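You operate a simulated robot arm through the tools that you are given. There is no shell and no other tool.

The job below is to be done with a simulated robot arm. You get a single attempt, and the scene is never put back.

JOB
Strip the middle shaft and the black-stud shaft bare.
Fine: stop and packers go on free pegs, extensions on free pins; then slacken the shaft block knob and the shaft stand knob.

Only the result counts: the job must be done as asked and must still hold three seconds after the hand-in. Knocking over, shifting, dropping, spilling or breaking anything else fails it.

ROBOT AND FRAMES
A 7-joint arm with a two-finger parallel gripper, fixed in place. Base frame: the origin is at the foot of the arm, x ahead of it, y to its left, z up. Lengths are in mm, angles in degrees, forces in N, time in s.
Its first joint turns from -149.0 to 149.0 degrees. Payload 3.43 kg.
The tool frame sits at the grasp point between the pads (the TCP): z along the fingers, y along the line on which they close. The tips reach 30 mm beyond it. The gripper opens to 94 mm. The fingers are 28 mm wide and 10 mm thick; the gripper's body (50 by 96 mm) begins 55 mm behind the TCP.
Orientation is that of the tool frame in the base frame, as a unit quaternion [w, x, y, z]. With the fingers straight down and closing along the base's y, the tool's x points along the base's -x, its y along +y and its z along -z.

CONTROLS
- The arm moves only by the tool nudge_tool. Its argument "targets" is a list of rows, each an object of numbers (a shift or turn left out is 0, a gripper value left out holds the last): "dx", "dy", "dz": the shift along the tool's x, y, z in units of 100 mm (1.0 is 100 mm); "ax", "ay", "az": the turn, a rotation vector about the tool's x, y, z in units of 60 degrees (1.0 is 60 degrees); "claw": the closure, from 0 (fully open) to 1 (shut). In form: [{"dx": .., "dy": .., "dz": .., "ax": .., "ay": .., "az": .., "claw": ..}, ...]. A call has 1 to 20 rows; each row is the pose to reach, as a shift and turn from the pose commanded when the call began, along the tool's axes at that moment. A call with a number of a shift or a turn outside -1 to 1 is refused whole. Each row takes 0.2 s and may step no farther than 50 mm and 8.6 degrees from the row before; otherwise, or with a gripper value out of range, the whole call is refused. Where a pose cannot be reached the arm comes as near as it can. A force on the tool above 40 N (or 10 N above the force at the start of the call, whichever is more), or a blocked arm, ends the call early, and 0.2 s more pass. The fingers move at their own pace (about 45 mm/s each) and stop on an object; they squeeze with about 21 N. The grip force told is the motor's: it shows also when the fingers shut on nothing. Time passes only in rows, and 0.2 s behind the last, so rows that repeat a pose let the fingers close. The reply holds the time, the measured pose of the TCP, the force on the tool along the base axes, the opening and the grip force, in the units named above and with some noise, with the torque about the TCP (base axes, N m) and any sound that the robot's microphone picked up, and new pictures: "show" is both (left out), scene, wrist or none.
- Cameras (640 x 400 px; columns grow to the right, rows downward): "scene" is fixed at [217.7, -651.9, 1449.5]; the picture's right is [-0.03, -1.00, 0.00], its down [-0.69, 0.02, -0.72] and it looks along [0.72, -0.02, -0.69] (base axes); focal length 287 px, centre (320, 200). "wrist" rides on the gripper at [76, 14, -102] in the tool frame; the picture's right is [-0.18, 0.98, 0.00], its down [-0.75, -0.14, -0.64] and it looks along [-0.63, -0.12, 0.77] (tool axes); focal length 243 px, centre (320, 200). There is no depth. A picture from a camera that has moved, and an enlarged one, comes with that camera's place and axes in the base frame and with its lens.
- enlarge(camera, box): a new picture of the part [left, top, right, bottom] of that camera's present view, enlarged. The clock stands still meanwhile.
- close_job(): hands the job in; it is judged then, once.

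Places have to be worked out from the pictures, the camera data and where the tool is seen. Open the gripper and draw the arm clear of the work before you hand the job in, unless the task says otherwise.

The tools are called by a JSON object that holds its "api" and its "payload". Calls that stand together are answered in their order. nudge_tool: Moves the arm, as the interface text tells. Its arguments: {"type":"object","properties":{"targets":{"type":"array"},"show":{"type":"string","enum":["both","scene","wrist","none"]}},"required":["targets"]} The other tools are called the same way: enlarge (camera, box) takes an enlarged picture of a part of a camera's view; close_job () hands the job in.

At the start:

```text
t: 0.0
tcp_pos: [768.6, -621.2, 1156.6]
tool_rot: [-0.001, 0.0, 1.0, -0.001]
force: [-0.1, 0.1, -0.1]
moment: [0.0, -0.01, 0.01]
width: 94.1
finger_force: 0.0
```

scene: 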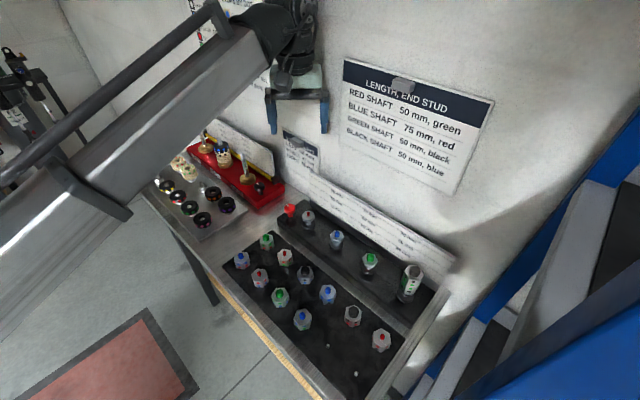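
wrist: 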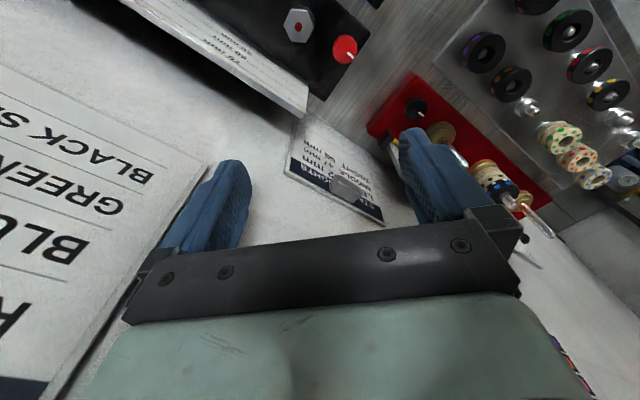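

The pictures show a red block with shafts, a tray of pegs, and a dark rack with extensions. I enlarge the parts before moving anything.

{"api": "enlarge", "payload": {"camera": "scene", "box": [140, 110, 300, 240]}}

{"api": "enlarge", "payload": {"camera": "scene", "box": [210, 180, 470, 390]}}

{"api": "enlarge", "payload": {"camera": "scene", "box": [330, 50, 500, 200]}}

{"api": "enlarge", "payload": {"camera": "scene", "box": [270, 120, 330, 180]}}

{"api": "enlarge", "payload": {"camera": "scene", "box": [290, 170, 460, 300]}}

{"api": "enlarge", "payload": {"camera": "wrist", "box": [360, 0, 640, 250]}}

```text
3.08 times, centred on (220, 175) of scene
camera zoom: at [217.7, -651.9, 1449.5], right [-0.03, -1.0, 0.0], down [-0.69, 0.02, -0.72], along [0.72, -0.02, -0.69], focal length 883 px, centre (628, 277)
```

zoom: 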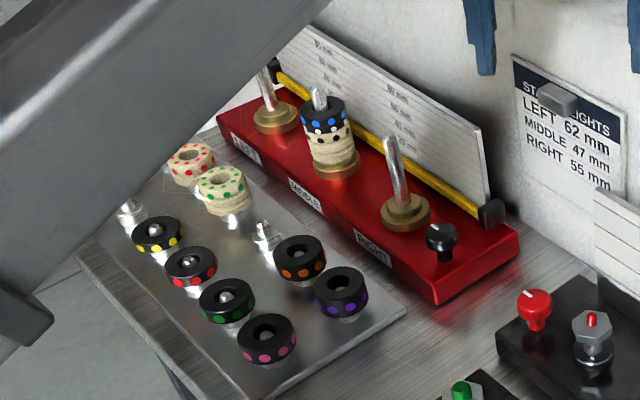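

```text
1.90 times, centred on (340, 285) of scene
camera zoom: at [217.7, -651.9, 1449.5], right [-0.03, -1.0, 0.0], down [-0.69, 0.02, -0.72], along [0.72, -0.02, -0.69], focal length 547 px, centre (282, 38)
```

zoom: 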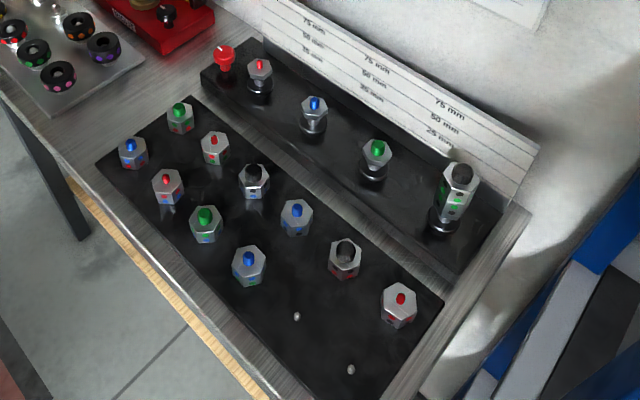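

```text
2.67 times, centred on (415, 125) of scene
camera zoom: at [217.7, -651.9, 1449.5], right [-0.03, -1.0, 0.0], down [-0.69, 0.02, -0.72], along [0.72, -0.02, -0.69], focal length 766 px, centre (67, 400)
```

zoom: 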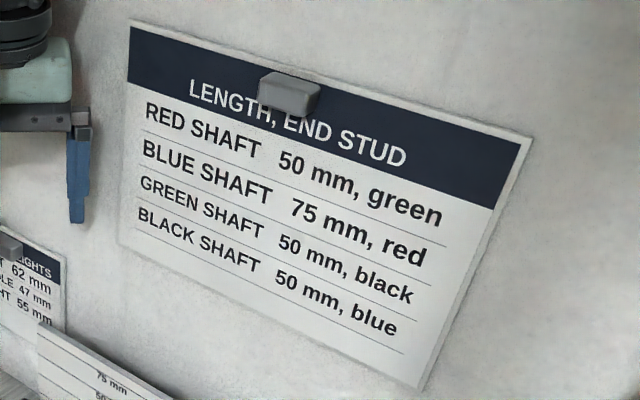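

```text
6.67 times, centred on (300, 150) of scene
camera zoom: at [217.7, -651.9, 1449.5], right [-0.03, -1.0, 0.0], down [-0.69, 0.02, -0.72], along [0.72, -0.02, -0.69], focal length 1914 px, centre (453, 533)
```

zoom: 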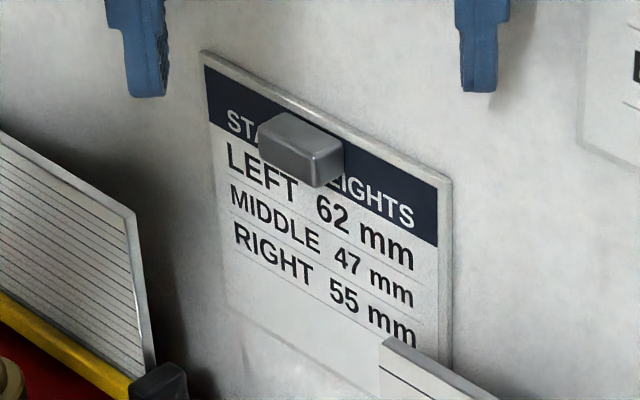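

```text
3.08 times, centred on (375, 235) of scene
camera zoom: at [217.7, -651.9, 1449.5], right [-0.03, -1.0, 0.0], down [-0.69, 0.02, -0.72], along [0.72, -0.02, -0.69], focal length 883 px, centre (151, 92)
```

zoom: 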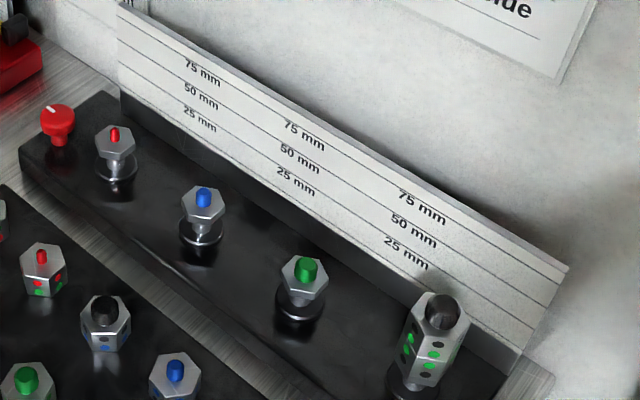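

```text
1.60 times, centred on (500, 125) of wrist
camera zoom: at [691.6, -607.1, 1258.5], right [0.18, 0.98, 0.0], down [0.75, -0.14, 0.64], along [0.63, -0.12, -0.77], focal length 388 px, centre (32, 320)
```

zoom: 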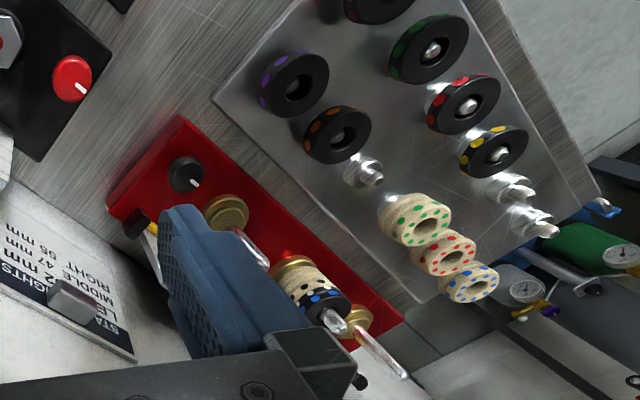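

The knob triangulates to about (831, -497, 919). I move the wrist camera back toward the base, turning it to look squarely at the rack and tray.

{"api": "nudge_tool", "payload": {"targets": [{"dx": 0.25, "az": 0.12}, {"dx": 0.5, "az": 0.25}, {"dx": 0.75, "az": 0.375}, {"dx": 1.0, "az": 0.5}], "show": "none"}}

```text
t: 1.0
tcp_pos: [668.4, -621.7, 1155.4]
tool_rot: [-0.001, 0.259, 0.966, 0.0]
force: [-0.5, 0.2, -0.1]
moment: [-0.01, 0.03, 0.01]
width: 93.8
finger_force: 0.1
```

Turned -30° as planned. I draw back further and turn some more.

{"api": "nudge_tool", "payload": {"targets": [{"dx": 0.3, "dy": -0.1, "az": 0.08}, {"dx": 0.6, "dy": -0.2, "az": 0.17}, {"dx": 0.9, "dy": -0.3, "az": 0.25}, {"dx": 0.9, "dy": -0.3, "az": 0.25}]}}

```text
t: 2.0
tcp_pos: [575.4, -602.2, 1155.6]
tool_rot: [0.0, 0.383, 0.924, 0.0]
force: [-0.2, -0.3, -0.4]
moment: [-0.02, 0.01, 0.0]
width: 93.9
finger_force: 0.1
camera wrist: at [530.7, -538.9, 1258.7], right [0.83, 0.56, 0.0], down [0.43, -0.63, 0.64], along [0.36, -0.53, -0.77], focal length 243 px, centre (320, 200)
```

scene: 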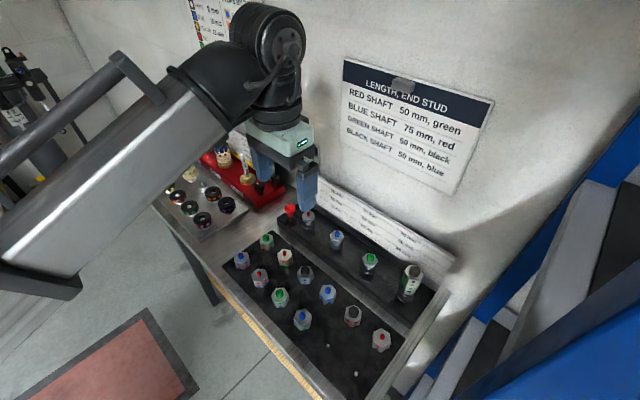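
wrist: 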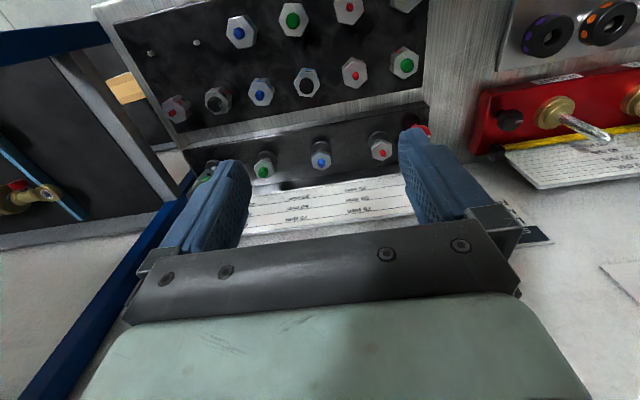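

A legend poster on the wall is now in view, as are the rack pieces from above. I enlarge both.

{"api": "enlarge", "payload": {"camera": "scene", "box": [180, 0, 250, 70]}}

{"api": "enlarge", "payload": {"camera": "wrist", "box": [120, 0, 440, 200]}}

{"api": "enlarge", "payload": {"camera": "wrist", "box": [400, 0, 640, 200]}}

{"api": "enlarge", "payload": {"camera": "scene", "box": [380, 240, 440, 310]}}

```text
5.71 times, centred on (215, 35) of scene
camera zoom: at [217.7, -651.9, 1449.5], right [-0.03, -1.0, 0.0], down [-0.69, 0.02, -0.72], along [0.72, -0.02, -0.69], focal length 1640 px, centre (920, 1143)
```

zoom: 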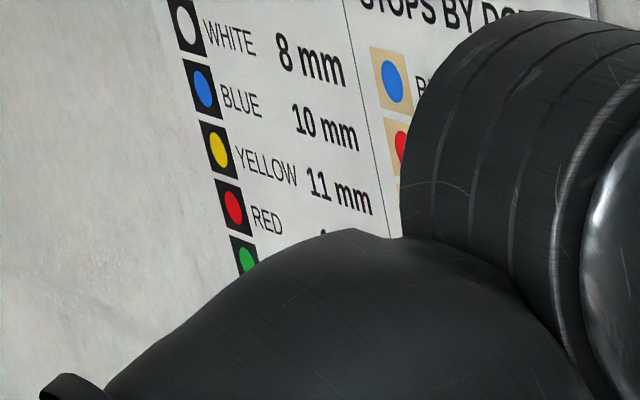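

```text
2.00 times, centred on (280, 100) of wrist
camera zoom: at [530.7, -538.9, 1258.7], right [0.83, 0.56, 0.0], down [0.43, -0.63, 0.64], along [0.36, -0.53, -0.77], focal length 485 px, centre (400, 400)
```

zoom: 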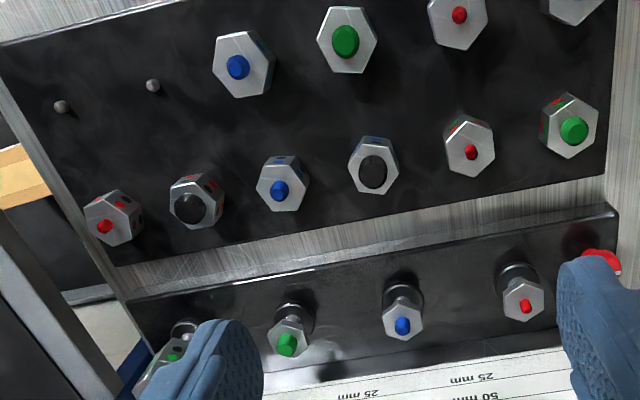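

```text
2.00 times, centred on (520, 100) of wrist
camera zoom: at [530.7, -538.9, 1258.7], right [0.83, 0.56, 0.0], down [0.43, -0.63, 0.64], along [0.36, -0.53, -0.77], focal length 485 px, centre (-80, 400)
```

zoom: 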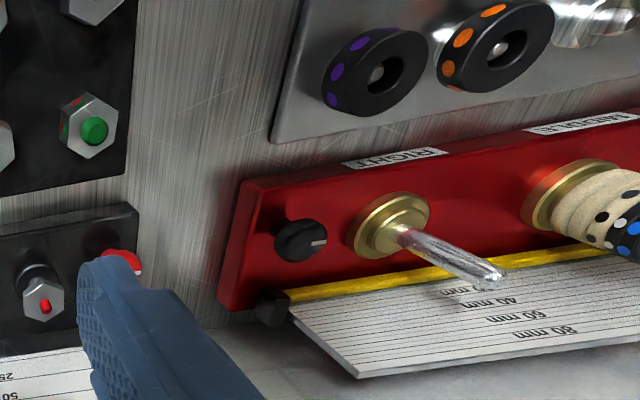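

```text
5.71 times, centred on (410, 275) of scene
camera zoom: at [217.7, -651.9, 1449.5], right [-0.03, -1.0, 0.0], down [-0.69, 0.02, -0.72], along [0.72, -0.02, -0.69], focal length 1640 px, centre (-194, -229)
```

zoom: 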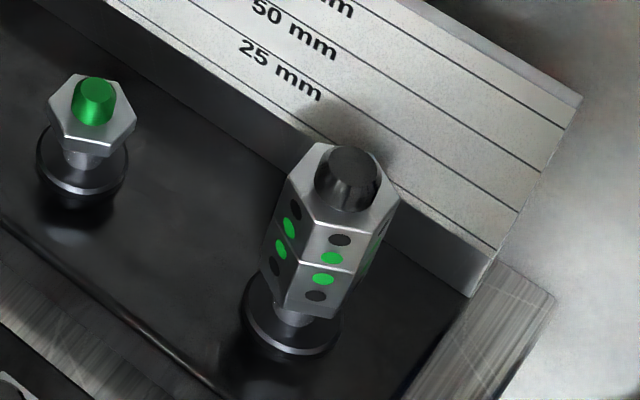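

The last shaft carries two extensions (black/green below, green/black on top), and two pins are free near (370,-720) and (419,-672). Now I move along the row direction to look at the middle shaft and the pegs, staying at this safe height.

{"api": "nudge_tool", "payload": {"targets": [{"dy": 0.5}, {"dy": 1.0}], "show": "none"}}

{"api": "nudge_tool", "payload": {"targets": [{"dy": 0.5}, {"dy": 1.0}], "show": "none"}}

{"api": "nudge_tool", "payload": {"targets": [{"dy": 0.5}, {"dy": 1.0}], "show": "none"}}

{"api": "nudge_tool", "payload": {"targets": [{"dy": 0.5}, {"dy": 1.0}, {"dy": 1.0}], "show": "both"}}

```text
t: 2.6
tcp_pos: [644.2, -531.4, 1156.5]
tool_rot: [0.0, 0.383, 0.924, 0.0]
force: [-0.6, -0.5, 0.2]
moment: [0.0, 0.01, -0.01]
width: 94.1
finger_force: 0.1
```

```text
t: 3.2
tcp_pos: [716.1, -461.0, 1158.2]
tool_rot: [0.0, 0.383, 0.924, 0.0]
force: [-0.1, -1.2, 0.6]
moment: [0.02, -0.03, 0.03]
width: 94.1
finger_force: 0.0
```

```text
t: 3.8
tcp_pos: [788.0, -389.2, 1156.9]
tool_rot: [0.0, 0.383, 0.924, 0.0]
force: [0.3, 0.8, -0.8]
moment: [0.01, 0.01, 0.02]
width: 93.9
finger_force: 0.0
```

```text
t: 4.6
tcp_pos: [859.1, -318.2, 1156.0]
tool_rot: [0.0, 0.383, 0.924, 0.0]
force: [0.5, 0.6, 1.6]
moment: [-0.01, 0.0, -0.01]
width: 93.8
finger_force: 0.0
camera wrist: at [814.7, -254.7, 1258.6], right [0.82, 0.57, 0.0], down [0.43, -0.63, 0.64], along [0.36, -0.53, -0.77], focal length 243 px, centre (320, 200)
```

scene: 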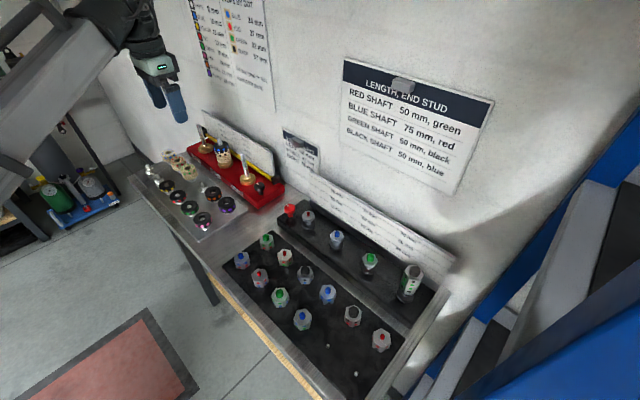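
wrist: 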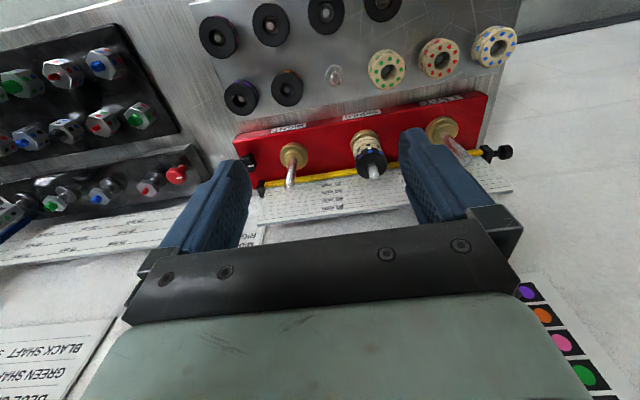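

The whole tray and both wall legends are in view now. I enlarge the tray, the stack, and the poster.

{"api": "enlarge", "payload": {"camera": "wrist", "box": [180, 0, 540, 210]}}

{"api": "enlarge", "payload": {"camera": "wrist", "box": [320, 120, 420, 190]}}

{"api": "enlarge", "payload": {"camera": "scene", "box": [140, 110, 290, 240]}}

{"api": "enlarge", "payload": {"camera": "scene", "box": [180, 0, 290, 100]}}

{"api": "enlarge", "payload": {"camera": "scene", "box": [200, 130, 250, 180]}}

```text
1.78 times, centred on (360, 105) of wrist
camera zoom: at [814.7, -254.7, 1258.6], right [0.82, 0.57, 0.0], down [0.43, -0.63, 0.64], along [0.36, -0.53, -0.77], focal length 431 px, centre (249, 369)
```

zoom: 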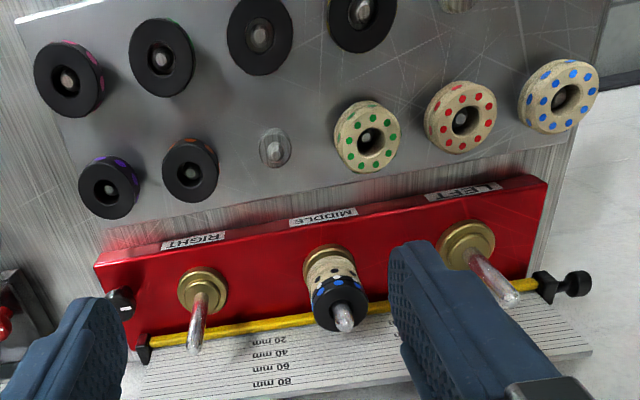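

```text
5.71 times, centred on (370, 155) of wrist
camera zoom: at [814.7, -254.7, 1258.6], right [0.82, 0.57, 0.0], down [0.43, -0.63, 0.64], along [0.36, -0.53, -0.77], focal length 1386 px, centre (34, 457)
```

zoom: 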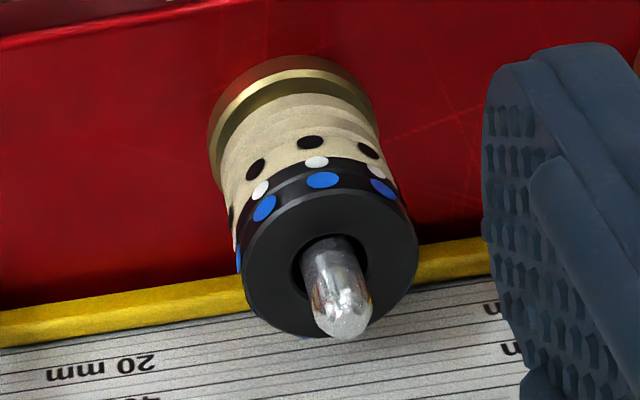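

```text
3.08 times, centred on (215, 175) of scene
camera zoom: at [217.7, -651.9, 1449.5], right [-0.03, -1.0, 0.0], down [-0.69, 0.02, -0.72], along [0.72, -0.02, -0.69], focal length 883 px, centre (643, 277)
```

zoom: 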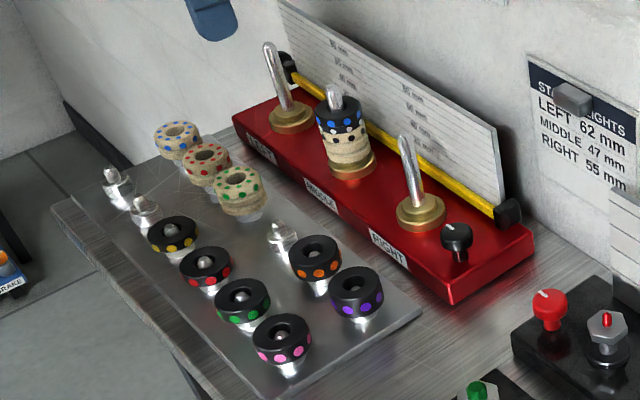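

```text
4.00 times, centred on (235, 50) of scene
camera zoom: at [217.7, -651.9, 1449.5], right [-0.03, -1.0, 0.0], down [-0.69, 0.02, -0.72], along [0.72, -0.02, -0.69], focal length 1148 px, centre (660, 800)
```

zoom: 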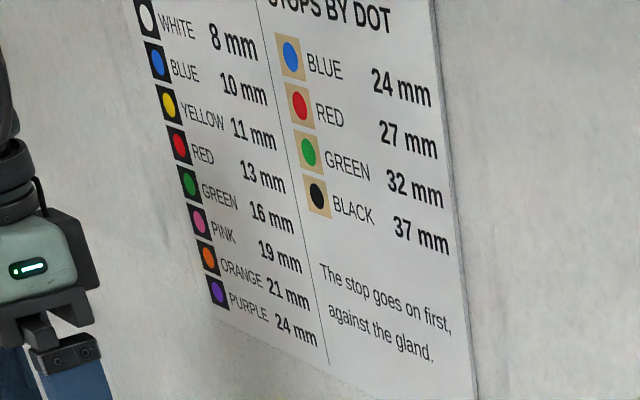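

```text
8.00 times, centred on (225, 155) of scene
camera zoom: at [217.7, -651.9, 1449.5], right [-0.03, -1.0, 0.0], down [-0.69, 0.02, -0.72], along [0.72, -0.02, -0.69], focal length 2296 px, centre (1080, 560)
```

zoom: 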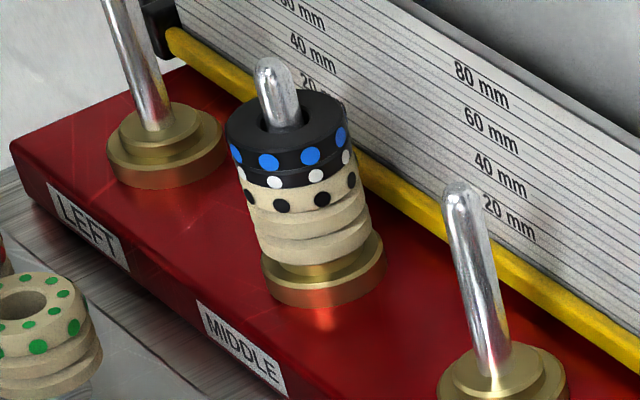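

The stack reads, from the gland up: cream stop (black dots), white packer (8 mm), blue packer (10 mm). The three free pegs are near (878,-317), (921,-171) and (969,-122), and the middle shaft axis is near (977,-368) with its top at about z 989. I test the reach by moving above that shaft at this height.

{"api": "nudge_tool", "payload": {"targets": [{"dx": -0.33, "dy": 0.16}, {"dx": -0.66, "dy": 0.32}, {"dx": -1.0, "dy": 0.48}, {"dx": -1.0, "dy": 0.48}]}}

```text
t: 5.6
tcp_pos: [964.1, -354.5, 1155.5]
tool_rot: [0.0, 0.383, 0.924, 0.0]
force: [-0.2, -0.4, -0.2]
moment: [-0.01, 0.01, 0.01]
width: 93.8
finger_force: 0.0
camera wrist: at [919.1, -292.0, 1259.4], right [0.82, 0.57, 0.0], down [0.43, -0.63, 0.64], along [0.36, -0.53, -0.77], focal length 243 px, centre (320, 200)
```

scene: 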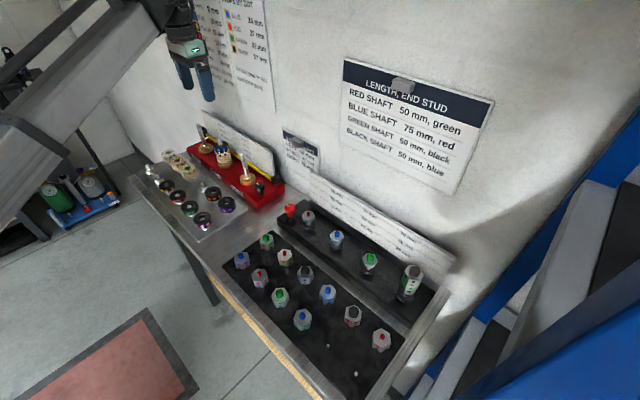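
wrist: 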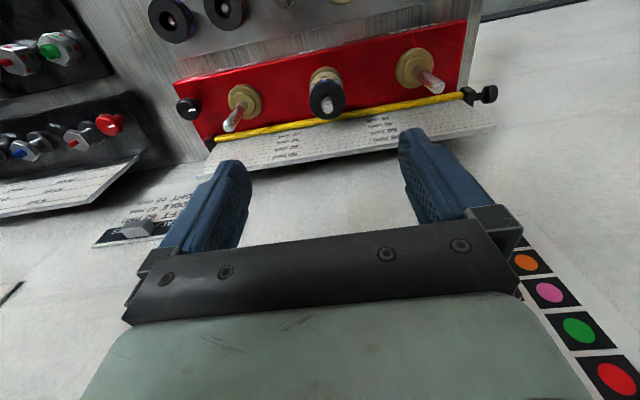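

The arm reaches this radius at height. I enlarge the stack from this new viewpoint to refine its position.

{"api": "enlarge", "payload": {"camera": "wrist", "box": [280, 50, 400, 130]}}

{"api": "enlarge", "payload": {"camera": "wrist", "box": [160, 40, 260, 150]}}

```text
5.00 times, centred on (340, 90) of wrist
camera zoom: at [919.1, -292.0, 1259.4], right [0.82, 0.57, 0.0], down [0.43, -0.63, 0.64], along [0.36, -0.53, -0.77], focal length 1213 px, centre (220, 750)
```

zoom: 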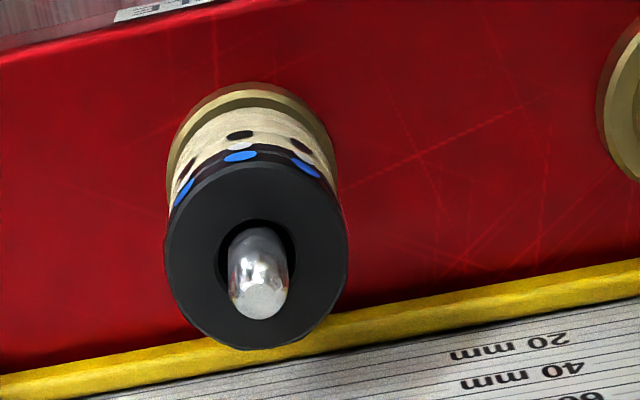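

```text
3.64 times, centred on (210, 95) of wrist
camera zoom: at [919.1, -292.0, 1259.4], right [0.82, 0.57, 0.0], down [0.43, -0.63, 0.64], along [0.36, -0.53, -0.77], focal length 882 px, centre (720, 582)
```

zoom: 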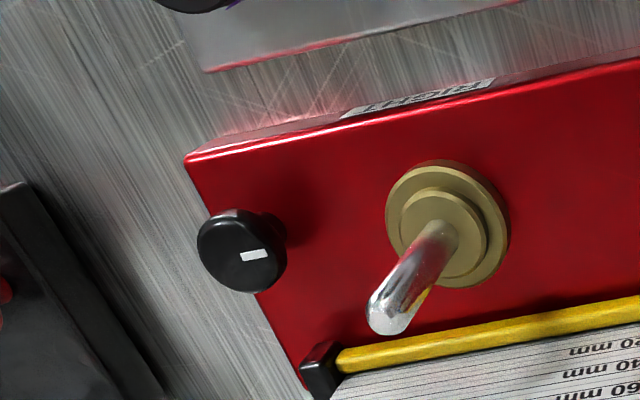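

The refined shaft axis is about (980,-368), tip z≈987, and the blue packer's top is at z≈960, so the blue packer spans about 950–960. I centre above the shaft and come down to TCP z≈1055 with the gripper fully open.

{"api": "nudge_tool", "payload": {"targets": [{"dx": -0.21, "dy": 0.018}, {"dx": -0.21, "dy": 0.018, "dz": 0.4}, {"dx": -0.21, "dy": 0.018, "dz": 0.7}, {"dx": -0.21, "dy": 0.018, "dz": 1.0}, {"dx": -0.21, "dy": 0.018, "dz": 1.0}]}}

```text
t: 6.8
tcp_pos: [979.2, -368.4, 1056.0]
tool_rot: [0.0, 0.383, 0.924, 0.0]
force: [-0.4, -0.6, -1.5]
moment: [0.04, 0.01, 0.01]
width: 93.9
finger_force: 0.0
camera wrist: at [934.7, -305.7, 1158.3], right [0.82, 0.57, 0.0], down [0.43, -0.63, 0.64], along [0.36, -0.53, -0.77], focal length 243 px, centre (320, 200)
```

scene: 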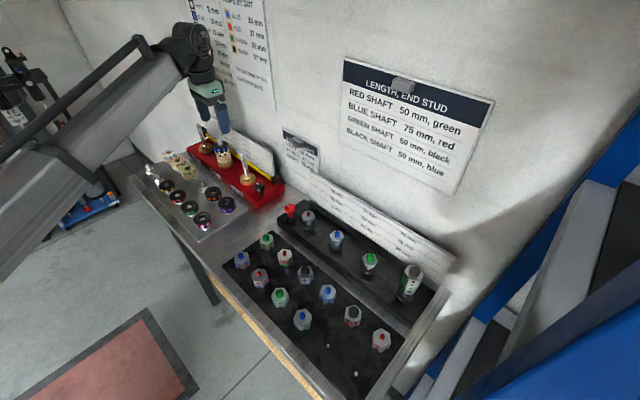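
wrist: 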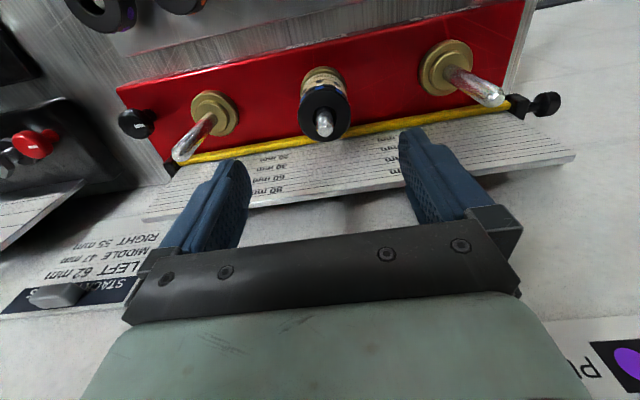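

Pose is clean. I enlarge the shaft to check how far it is off the tool axis.

{"api": "enlarge", "payload": {"camera": "wrist", "box": [280, 60, 370, 150]}}

{"api": "enlarge", "payload": {"camera": "scene", "box": [180, 70, 260, 190]}}

```text
4.44 times, centred on (325, 105) of wrist
camera zoom: at [934.7, -305.7, 1158.3], right [0.82, 0.57, 0.0], down [0.43, -0.63, 0.64], along [0.36, -0.53, -0.77], focal length 1078 px, centre (298, 622)
```

zoom: 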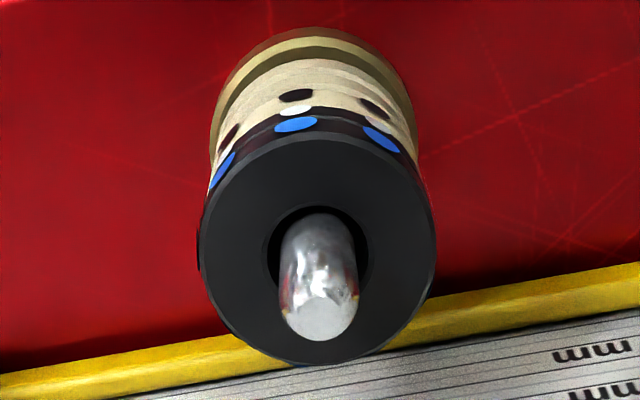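

```text
3.33 times, centred on (220, 130) of scene
camera zoom: at [217.7, -651.9, 1449.5], right [-0.03, -1.0, 0.0], down [-0.69, 0.02, -0.72], along [0.72, -0.02, -0.69], focal length 957 px, centre (653, 433)
```

zoom: 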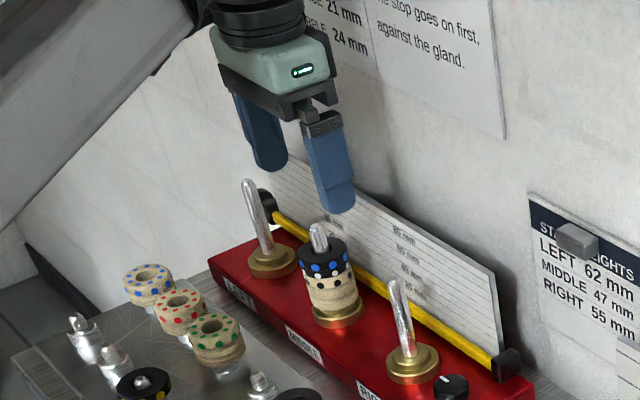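

The ring sits about 3 mm to +y in the tool frame. I correct that and descend to TCP z≈985 so the tips end at about z 955, level with the blue packer only.

{"api": "nudge_tool", "payload": {"targets": [{"dx": 0.005, "dy": 0.03}, {"dx": 0.005, "dy": 0.03, "dz": 0.3}, {"dx": 0.005, "dy": 0.03, "dz": 0.55}, {"dx": 0.005, "dy": 0.03, "dz": 0.71}, {"dx": 0.005, "dy": 0.03, "dz": 0.71}]}}

{"api": "enlarge", "payload": {"camera": "scene", "box": [200, 120, 250, 180]}}

{"api": "enlarge", "payload": {"camera": "wrist", "box": [240, 0, 420, 160]}}

```text
t: 8.0
tcp_pos: [980.1, -367.0, 984.7]
tool_rot: [0.0, 0.383, 0.924, 0.0]
force: [-0.7, -0.2, 0.2]
moment: [-0.04, 0.03, 0.01]
width: 93.8
finger_force: 0.1
camera wrist: at [936.4, -303.3, 1087.5], right [0.82, 0.57, 0.0], down [0.43, -0.63, 0.64], along [0.36, -0.53, -0.77], focal length 243 px, centre (320, 200)
```

scene: 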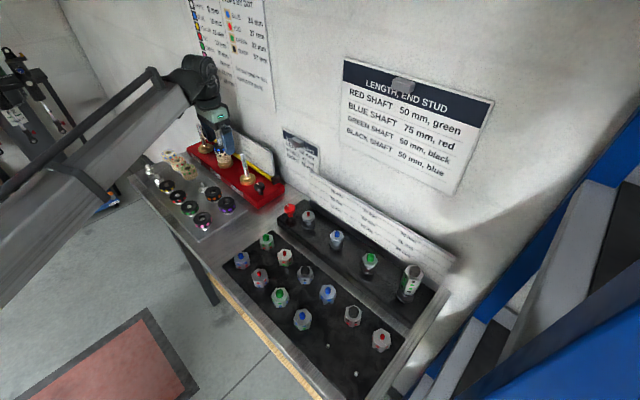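
wrist: 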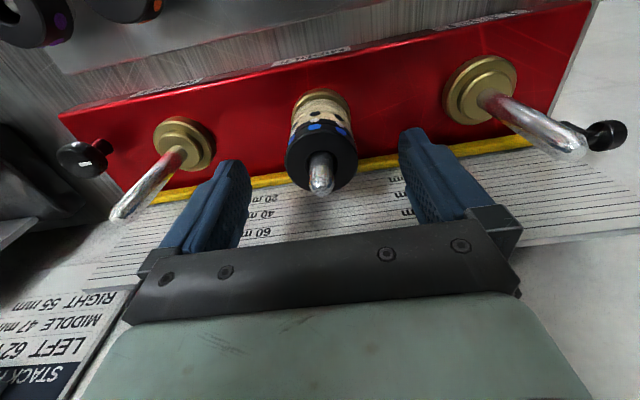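

```text
6.67 times, centred on (225, 150) of scene
camera zoom: at [217.7, -651.9, 1449.5], right [-0.03, -1.0, 0.0], down [-0.69, 0.02, -0.72], along [0.72, -0.02, -0.69], focal length 1914 px, centre (953, 533)
```

zoom: 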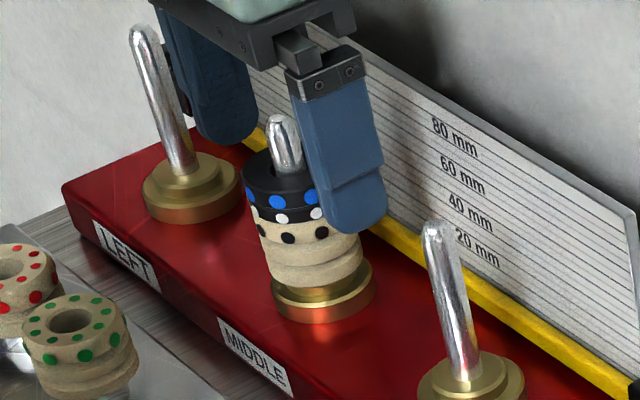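

```text
2.50 times, centred on (330, 80) of wrist
camera zoom: at [936.4, -303.3, 1087.5], right [0.82, 0.57, 0.0], down [0.43, -0.63, 0.64], along [0.36, -0.53, -0.77], focal length 606 px, centre (295, 500)
```

zoom: 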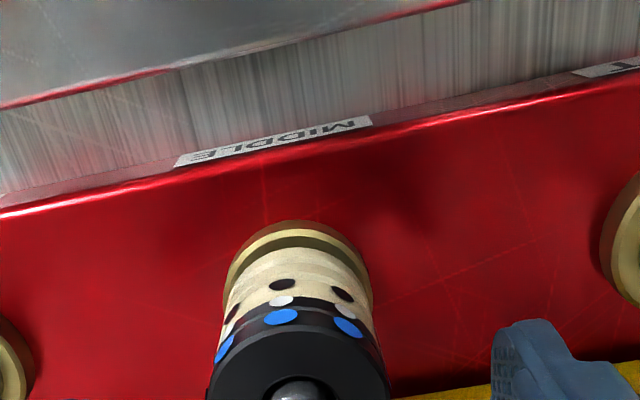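

Projecting the known tip position shows the tip at z≈955 and the blue/white seam at z≈950, which matches the picture. I lower 1 mm more and close on the blue packer.

{"api": "nudge_tool", "payload": {"targets": [{"dz": 0.01, "claw": 0}, {"dz": 0.01, "claw": 1}, {"dz": 0.01, "claw": 1}, {"dz": 0.01, "claw": 1}, {"dz": 0.01, "claw": 1}, {"dz": 0.01, "claw": 1}, {"dz": 0.01, "claw": 1}]}}

{"api": "enlarge", "payload": {"camera": "scene", "box": [200, 120, 250, 180]}}

```text
t: 9.6
tcp_pos: [981.2, -366.7, 984.3]
tool_rot: [0.0, 0.382, 0.924, 0.0]
force: [-0.2, 0.7, -0.3]
moment: [0.01, -0.01, 0.03]
width: 36.7
finger_force: 21.5
camera wrist: at [936.0, -303.2, 1086.5], right [0.82, 0.57, 0.0], down [0.43, -0.63, 0.64], along [0.36, -0.53, -0.77], focal length 243 px, centre (320, 200)
```

scene: 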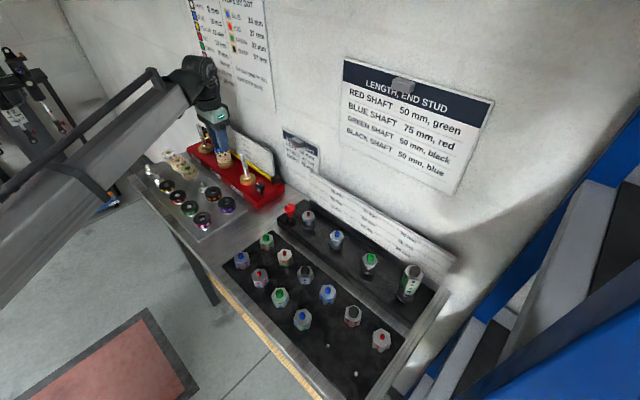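
wrist: 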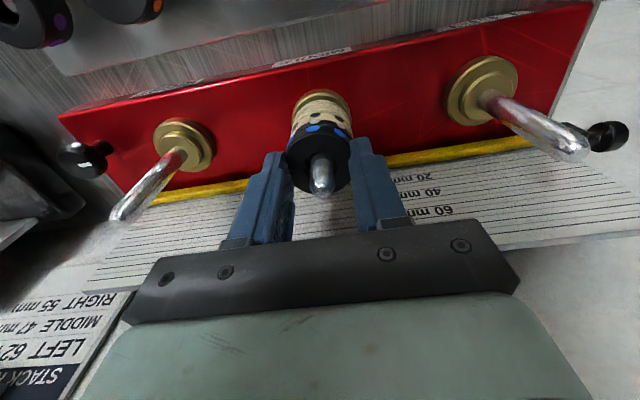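

```text
6.67 times, centred on (225, 150) of scene
camera zoom: at [217.7, -651.9, 1449.5], right [-0.03, -1.0, 0.0], down [-0.69, 0.02, -0.72], along [0.72, -0.02, -0.69], focal length 1914 px, centre (953, 533)
```

zoom: 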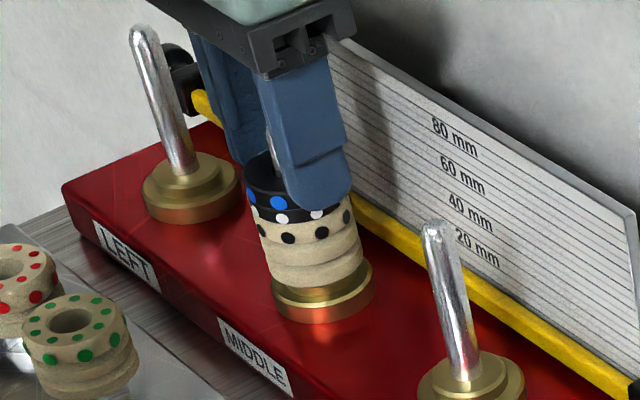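

The fingers stopped at 36.7 mm with full grip force, while I had estimated a wider ring. I enlarge to see where the pads touch.

{"api": "enlarge", "payload": {"camera": "wrist", "box": [250, 80, 390, 220]}}

{"api": "enlarge", "payload": {"camera": "scene", "box": [214, 135, 238, 165]}}

```text
2.86 times, centred on (320, 150) of wrist
camera zoom: at [936.0, -303.2, 1086.5], right [0.82, 0.57, 0.0], down [0.43, -0.63, 0.64], along [0.36, -0.53, -0.77], focal length 693 px, centre (320, 343)
```

zoom: 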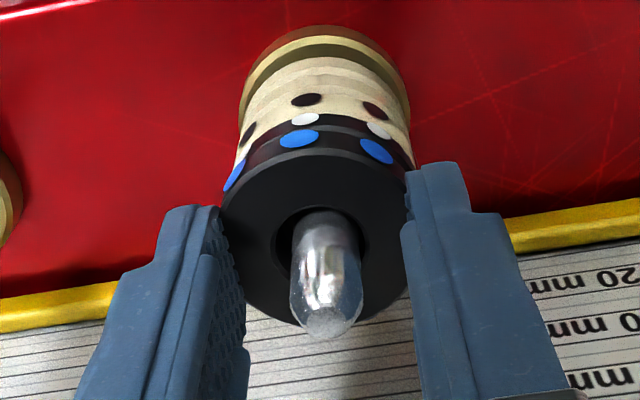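

```text
13.33 times, centred on (226, 150) of scene
camera zoom: at [217.7, -651.9, 1449.5], right [-0.03, -1.0, 0.0], down [-0.69, 0.02, -0.72], along [0.72, -0.02, -0.69], focal length 3827 px, centre (1573, 867)
```

zoom: 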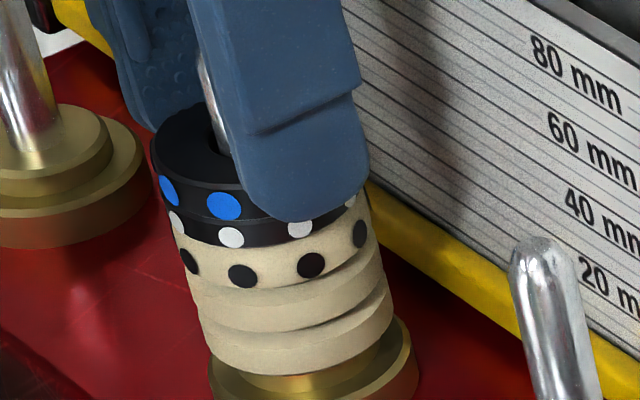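

The pads are on the blue packer only, about 3–4 mm above the seam, and centred. I lift slowly by 15 mm first and check that only the blue packer comes along.

{"api": "nudge_tool", "payload": {"targets": [{"dz": -0.02}, {"dz": -0.06}, {"dz": -0.12}, {"dz": -0.2}, {"dz": -0.2}]}}

{"api": "enlarge", "payload": {"camera": "scene", "box": [205, 120, 245, 170]}}

```text
t: 10.8
tcp_pos: [979.9, -368.4, 1004.3]
tool_rot: [0.0, 0.383, 0.924, -0.001]
force: [-0.7, 0.3, -0.8]
moment: [0.04, 0.02, 0.03]
width: 37.0
finger_force: 21.2
camera wrist: at [936.1, -303.6, 1106.5], right [0.82, 0.57, 0.0], down [0.43, -0.63, 0.64], along [0.36, -0.53, -0.77], focal length 243 px, centre (320, 200)
```

scene: 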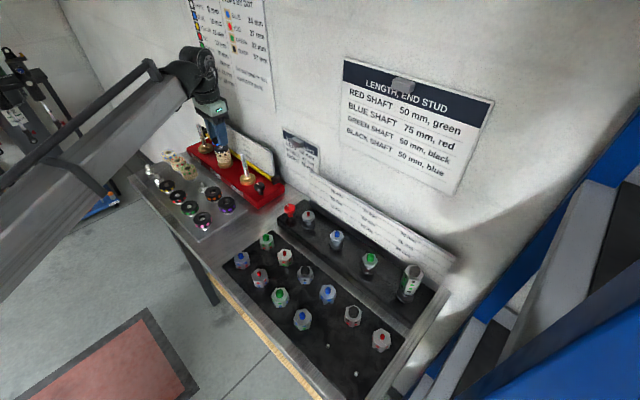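
wrist: 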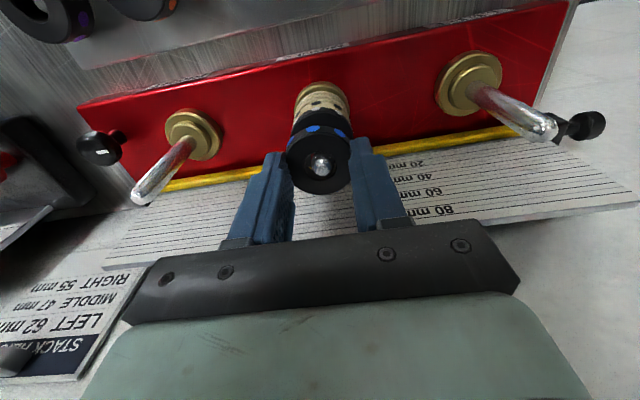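

```text
8.00 times, centred on (225, 145) of scene
camera zoom: at [217.7, -651.9, 1449.5], right [-0.03, -1.0, 0.0], down [-0.69, 0.02, -0.72], along [0.72, -0.02, -0.69], focal length 2296 px, centre (1080, 640)
```

zoom: 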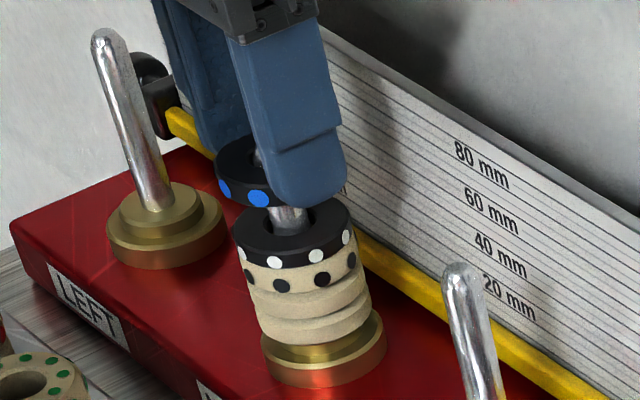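

Only the blue packer lifted; the white packer and stop stayed. I raise it clear of the shaft and carry it back toward the free peg between the orange packer and the green stop.

{"api": "nudge_tool", "payload": {"targets": [{"dz": -0.3}, {"dz": -0.55}, {"dx": 0.4, "dy": -0.12, "dz": -0.55}, {"dx": 0.8, "dy": -0.24, "dz": -0.55}, {"dx": 1.0, "dy": -0.36, "dz": -0.55}, {"dx": 1.0, "dy": -0.36, "dz": -0.55}]}}

{"api": "enlarge", "payload": {"camera": "wrist", "box": [220, 60, 420, 200]}}

{"api": "enlarge", "payload": {"camera": "scene", "box": [150, 120, 230, 220]}}

```text
t: 12.2
tcp_pos: [886.1, -321.3, 1059.7]
tool_rot: [0.0, 0.383, 0.924, 0.0]
force: [-0.5, -0.3, 1.0]
moment: [-0.01, 0.0, -0.01]
width: 37.1
finger_force: 20.7
camera wrist: at [840.3, -258.3, 1162.2], right [0.82, 0.57, 0.0], down [0.43, -0.63, 0.64], along [0.36, -0.53, -0.77], focal length 243 px, centre (320, 200)
```

scene: 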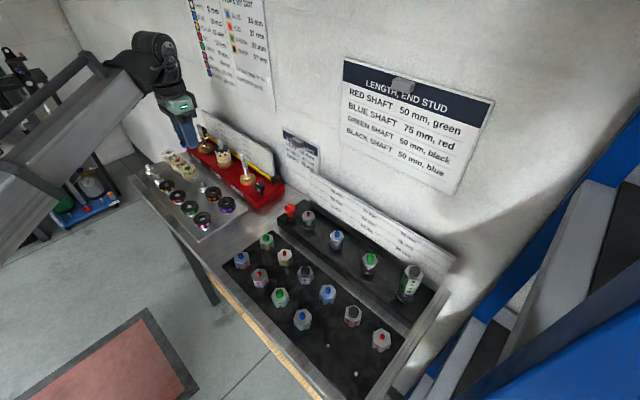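
wrist: 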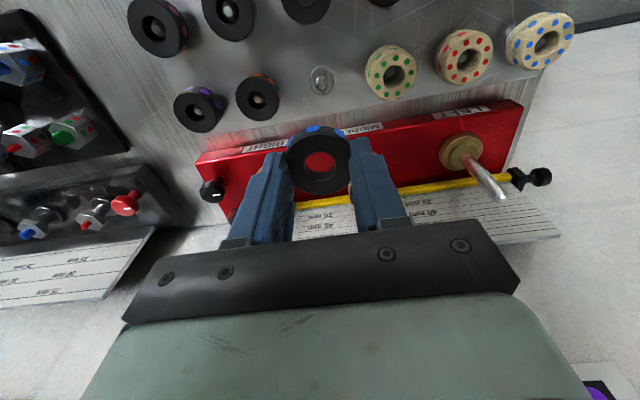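

```text
2.86 times, centred on (320, 130) of wrist
camera zoom: at [840.3, -258.3, 1162.2], right [0.82, 0.57, 0.0], down [0.43, -0.63, 0.64], along [0.36, -0.53, -0.77], focal length 693 px, centre (320, 400)
```

zoom: 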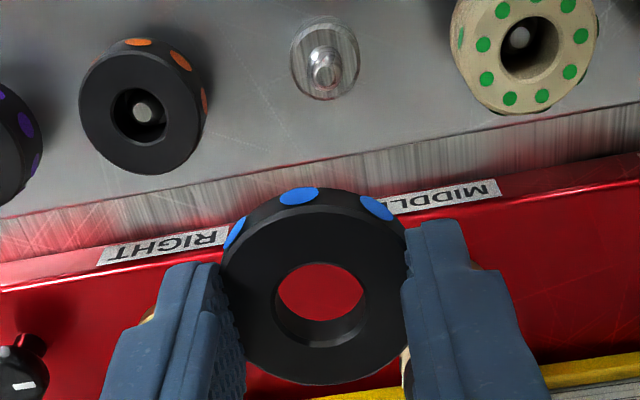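

```text
4.00 times, centred on (190, 170) of scene
camera zoom: at [217.7, -651.9, 1449.5], right [-0.03, -1.0, 0.0], down [-0.69, 0.02, -0.72], along [0.72, -0.02, -0.69], focal length 1148 px, centre (840, 320)
```

zoom: 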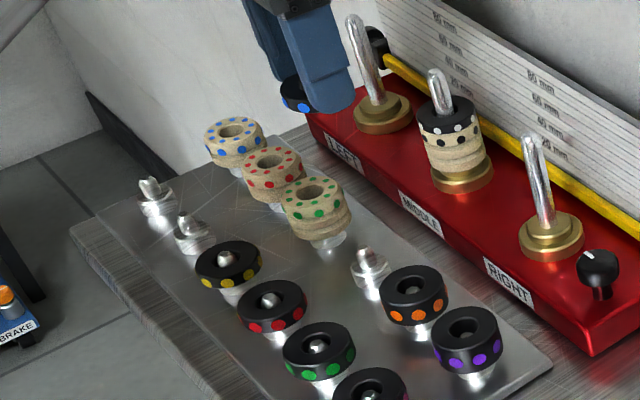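

The free peg is about 8 mm in tool x and 2.5 mm in tool y from the TCP, its tip at z≈896 and its seat at z≈883 (worked out from the orange packer's top). I shift over and descend 100 mm, keeping the packer above the tip for a check.

{"api": "nudge_tool", "payload": {"targets": [{"dx": 0.078, "dy": 0.025}, {"dx": 0.078, "dy": 0.025, "dz": 0.4}, {"dx": 0.078, "dy": 0.025, "dz": 0.8}, {"dx": 0.078, "dy": 0.025, "dz": 1.0}, {"dx": 0.078, "dy": 0.025, "dz": 1.0}]}}

{"api": "enlarge", "payload": {"camera": "wrist", "box": [240, 80, 400, 200]}}

{"api": "enlarge", "payload": {"camera": "scene", "box": [170, 150, 240, 220]}}

```text
t: 13.4
tcp_pos: [880.7, -314.1, 958.1]
tool_rot: [0.0, 0.383, 0.924, 0.0]
force: [0.5, -0.7, -0.1]
moment: [-0.02, -0.02, 0.04]
width: 36.9
finger_force: 20.9
camera wrist: at [836.4, -251.1, 1060.8], right [0.82, 0.57, 0.0], down [0.43, -0.63, 0.64], along [0.36, -0.53, -0.77], focal length 243 px, centre (320, 200)
```

scene: 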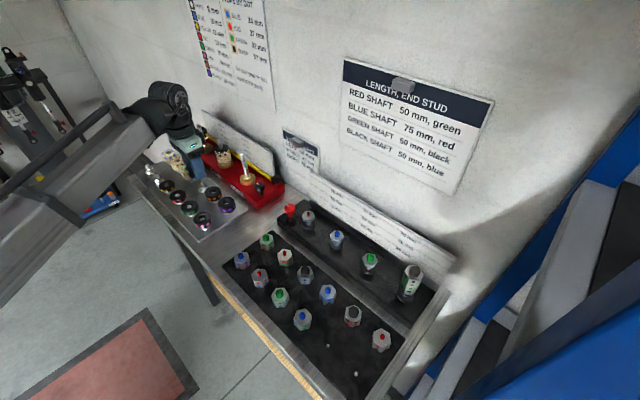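
wrist: 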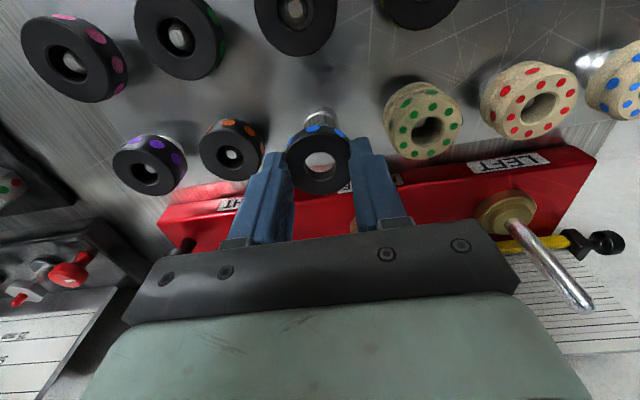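

```text
3.33 times, centred on (320, 140) of wrist
camera zoom: at [836.4, -251.1, 1060.8], right [0.82, 0.57, 0.0], down [0.43, -0.63, 0.64], along [0.36, -0.53, -0.77], focal length 809 px, centre (320, 400)
```

zoom: 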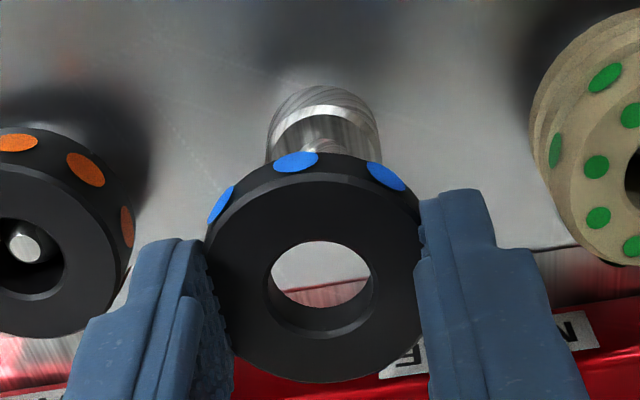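

```text
5.71 times, centred on (205, 185) of scene
camera zoom: at [217.7, -651.9, 1449.5], right [-0.03, -1.0, 0.0], down [-0.69, 0.02, -0.72], along [0.72, -0.02, -0.69], focal length 1640 px, centre (977, 286)
```

zoom: 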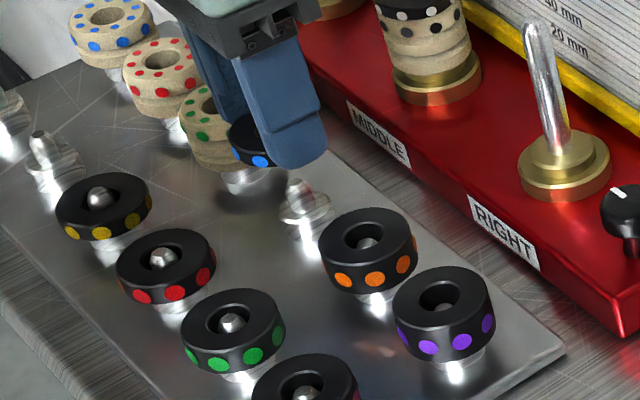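

Scene ray puts the peg tip at (881,-314,897), directly under the held packer. I lower it over the peg, slowing near the seat (packer bottom expected at z 883 when TCP ≈ 917).

{"api": "nudge_tool", "payload": {"targets": [{"dy": 0.01, "dz": 0.15}, {"dy": 0.01, "dz": 0.25}, {"dy": 0.01, "dz": 0.32}, {"dy": 0.01, "dz": 0.37}, {"dy": 0.01, "dz": 0.37}]}}

{"api": "enlarge", "payload": {"camera": "wrist", "box": [240, 80, 400, 200]}}

{"api": "enlarge", "payload": {"camera": "scene", "box": [170, 150, 240, 220]}}

```text
t: 14.6
tcp_pos: [881.9, -311.3, 922.4]
tool_rot: [0.0, 0.383, 0.924, 0.0]
force: [-0.6, 0.6, -1.1]
moment: [-0.02, -0.01, 0.01]
width: 36.9
finger_force: 20.7
camera wrist: at [837.4, -250.1, 1024.3], right [0.82, 0.57, 0.0], down [0.43, -0.63, 0.64], along [0.36, -0.53, -0.77], focal length 243 px, centre (320, 200)
```

scene: 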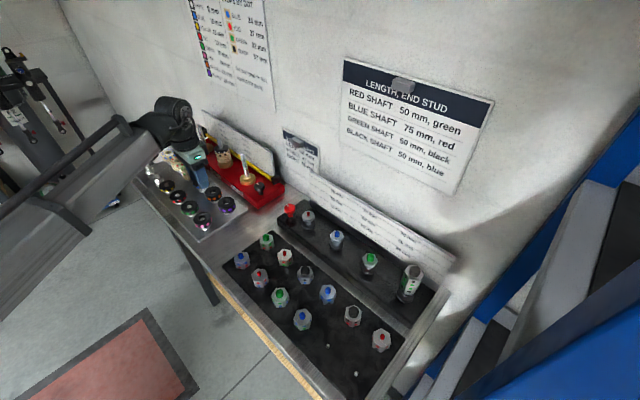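
wrist: 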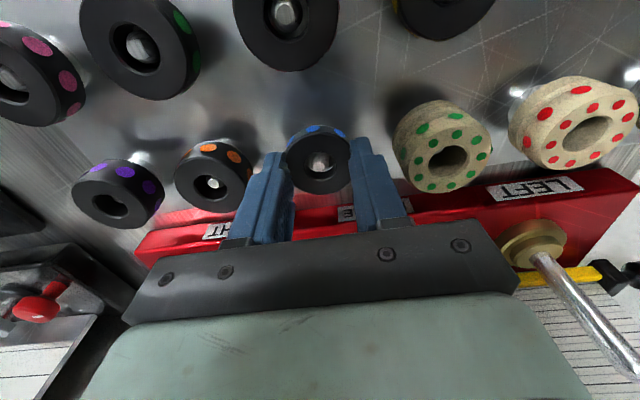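

```text
3.33 times, centred on (320, 140) of wrist
camera zoom: at [837.4, -250.1, 1024.3], right [0.82, 0.57, 0.0], down [0.43, -0.63, 0.64], along [0.36, -0.53, -0.77], focal length 809 px, centre (320, 400)
```

zoom: 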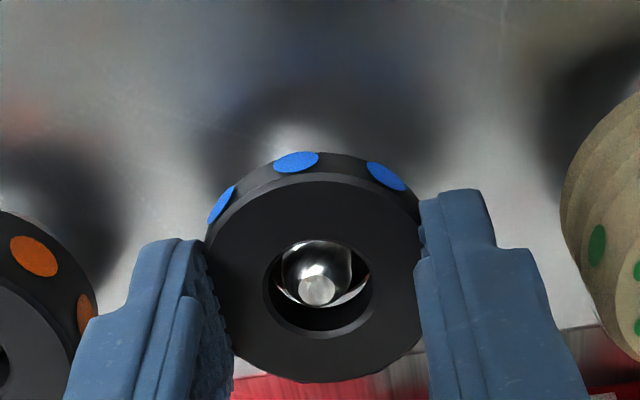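

```text
5.71 times, centred on (205, 185) of scene
camera zoom: at [217.7, -651.9, 1449.5], right [-0.03, -1.0, 0.0], down [-0.69, 0.02, -0.72], along [0.72, -0.02, -0.69], focal length 1640 px, centre (977, 286)
```

zoom: 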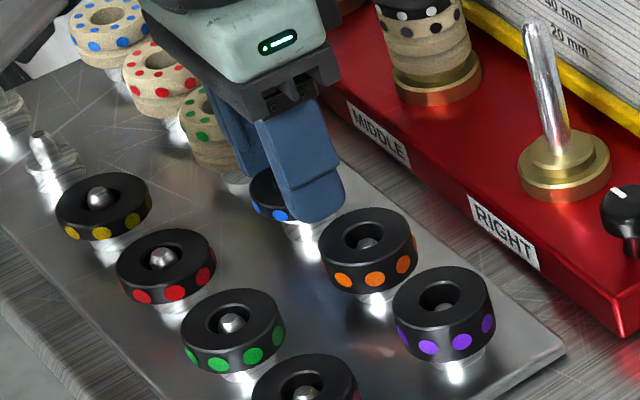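

The peg's pin shows centred in the packer's hole. I lower the last few millimetres in small steps, watching the force.

{"api": "nudge_tool", "payload": {"targets": [{"dz": 0.02}, {"dz": 0.04}, {"dz": 0.05}, {"dz": 0.05}], "show": "none"}}

{"api": "enlarge", "payload": {"camera": "scene", "box": [190, 160, 220, 200]}}

```text
t: 15.6
tcp_pos: [882.3, -314.1, 917.7]
tool_rot: [0.0, 0.383, 0.924, -0.001]
force: [0.6, 0.7, -0.5]
moment: [-0.02, -0.02, 0.03]
width: 36.9
finger_force: 20.6
```

```text
10.00 times, centred on (205, 180) of scene
camera zoom: at [217.7, -651.9, 1449.5], right [-0.03, -1.0, 0.0], down [-0.69, 0.02, -0.72], along [0.72, -0.02, -0.69], focal length 2870 px, centre (1470, 400)
```

zoom: 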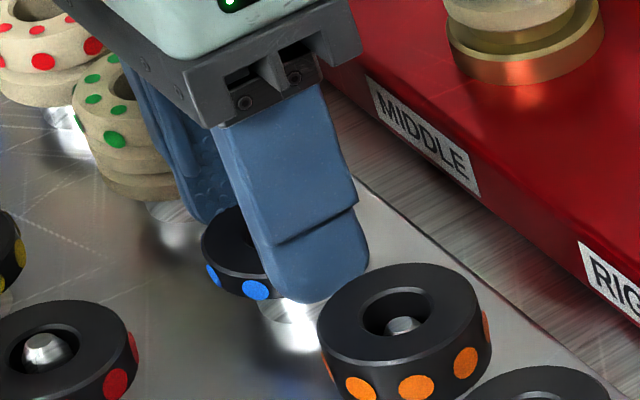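

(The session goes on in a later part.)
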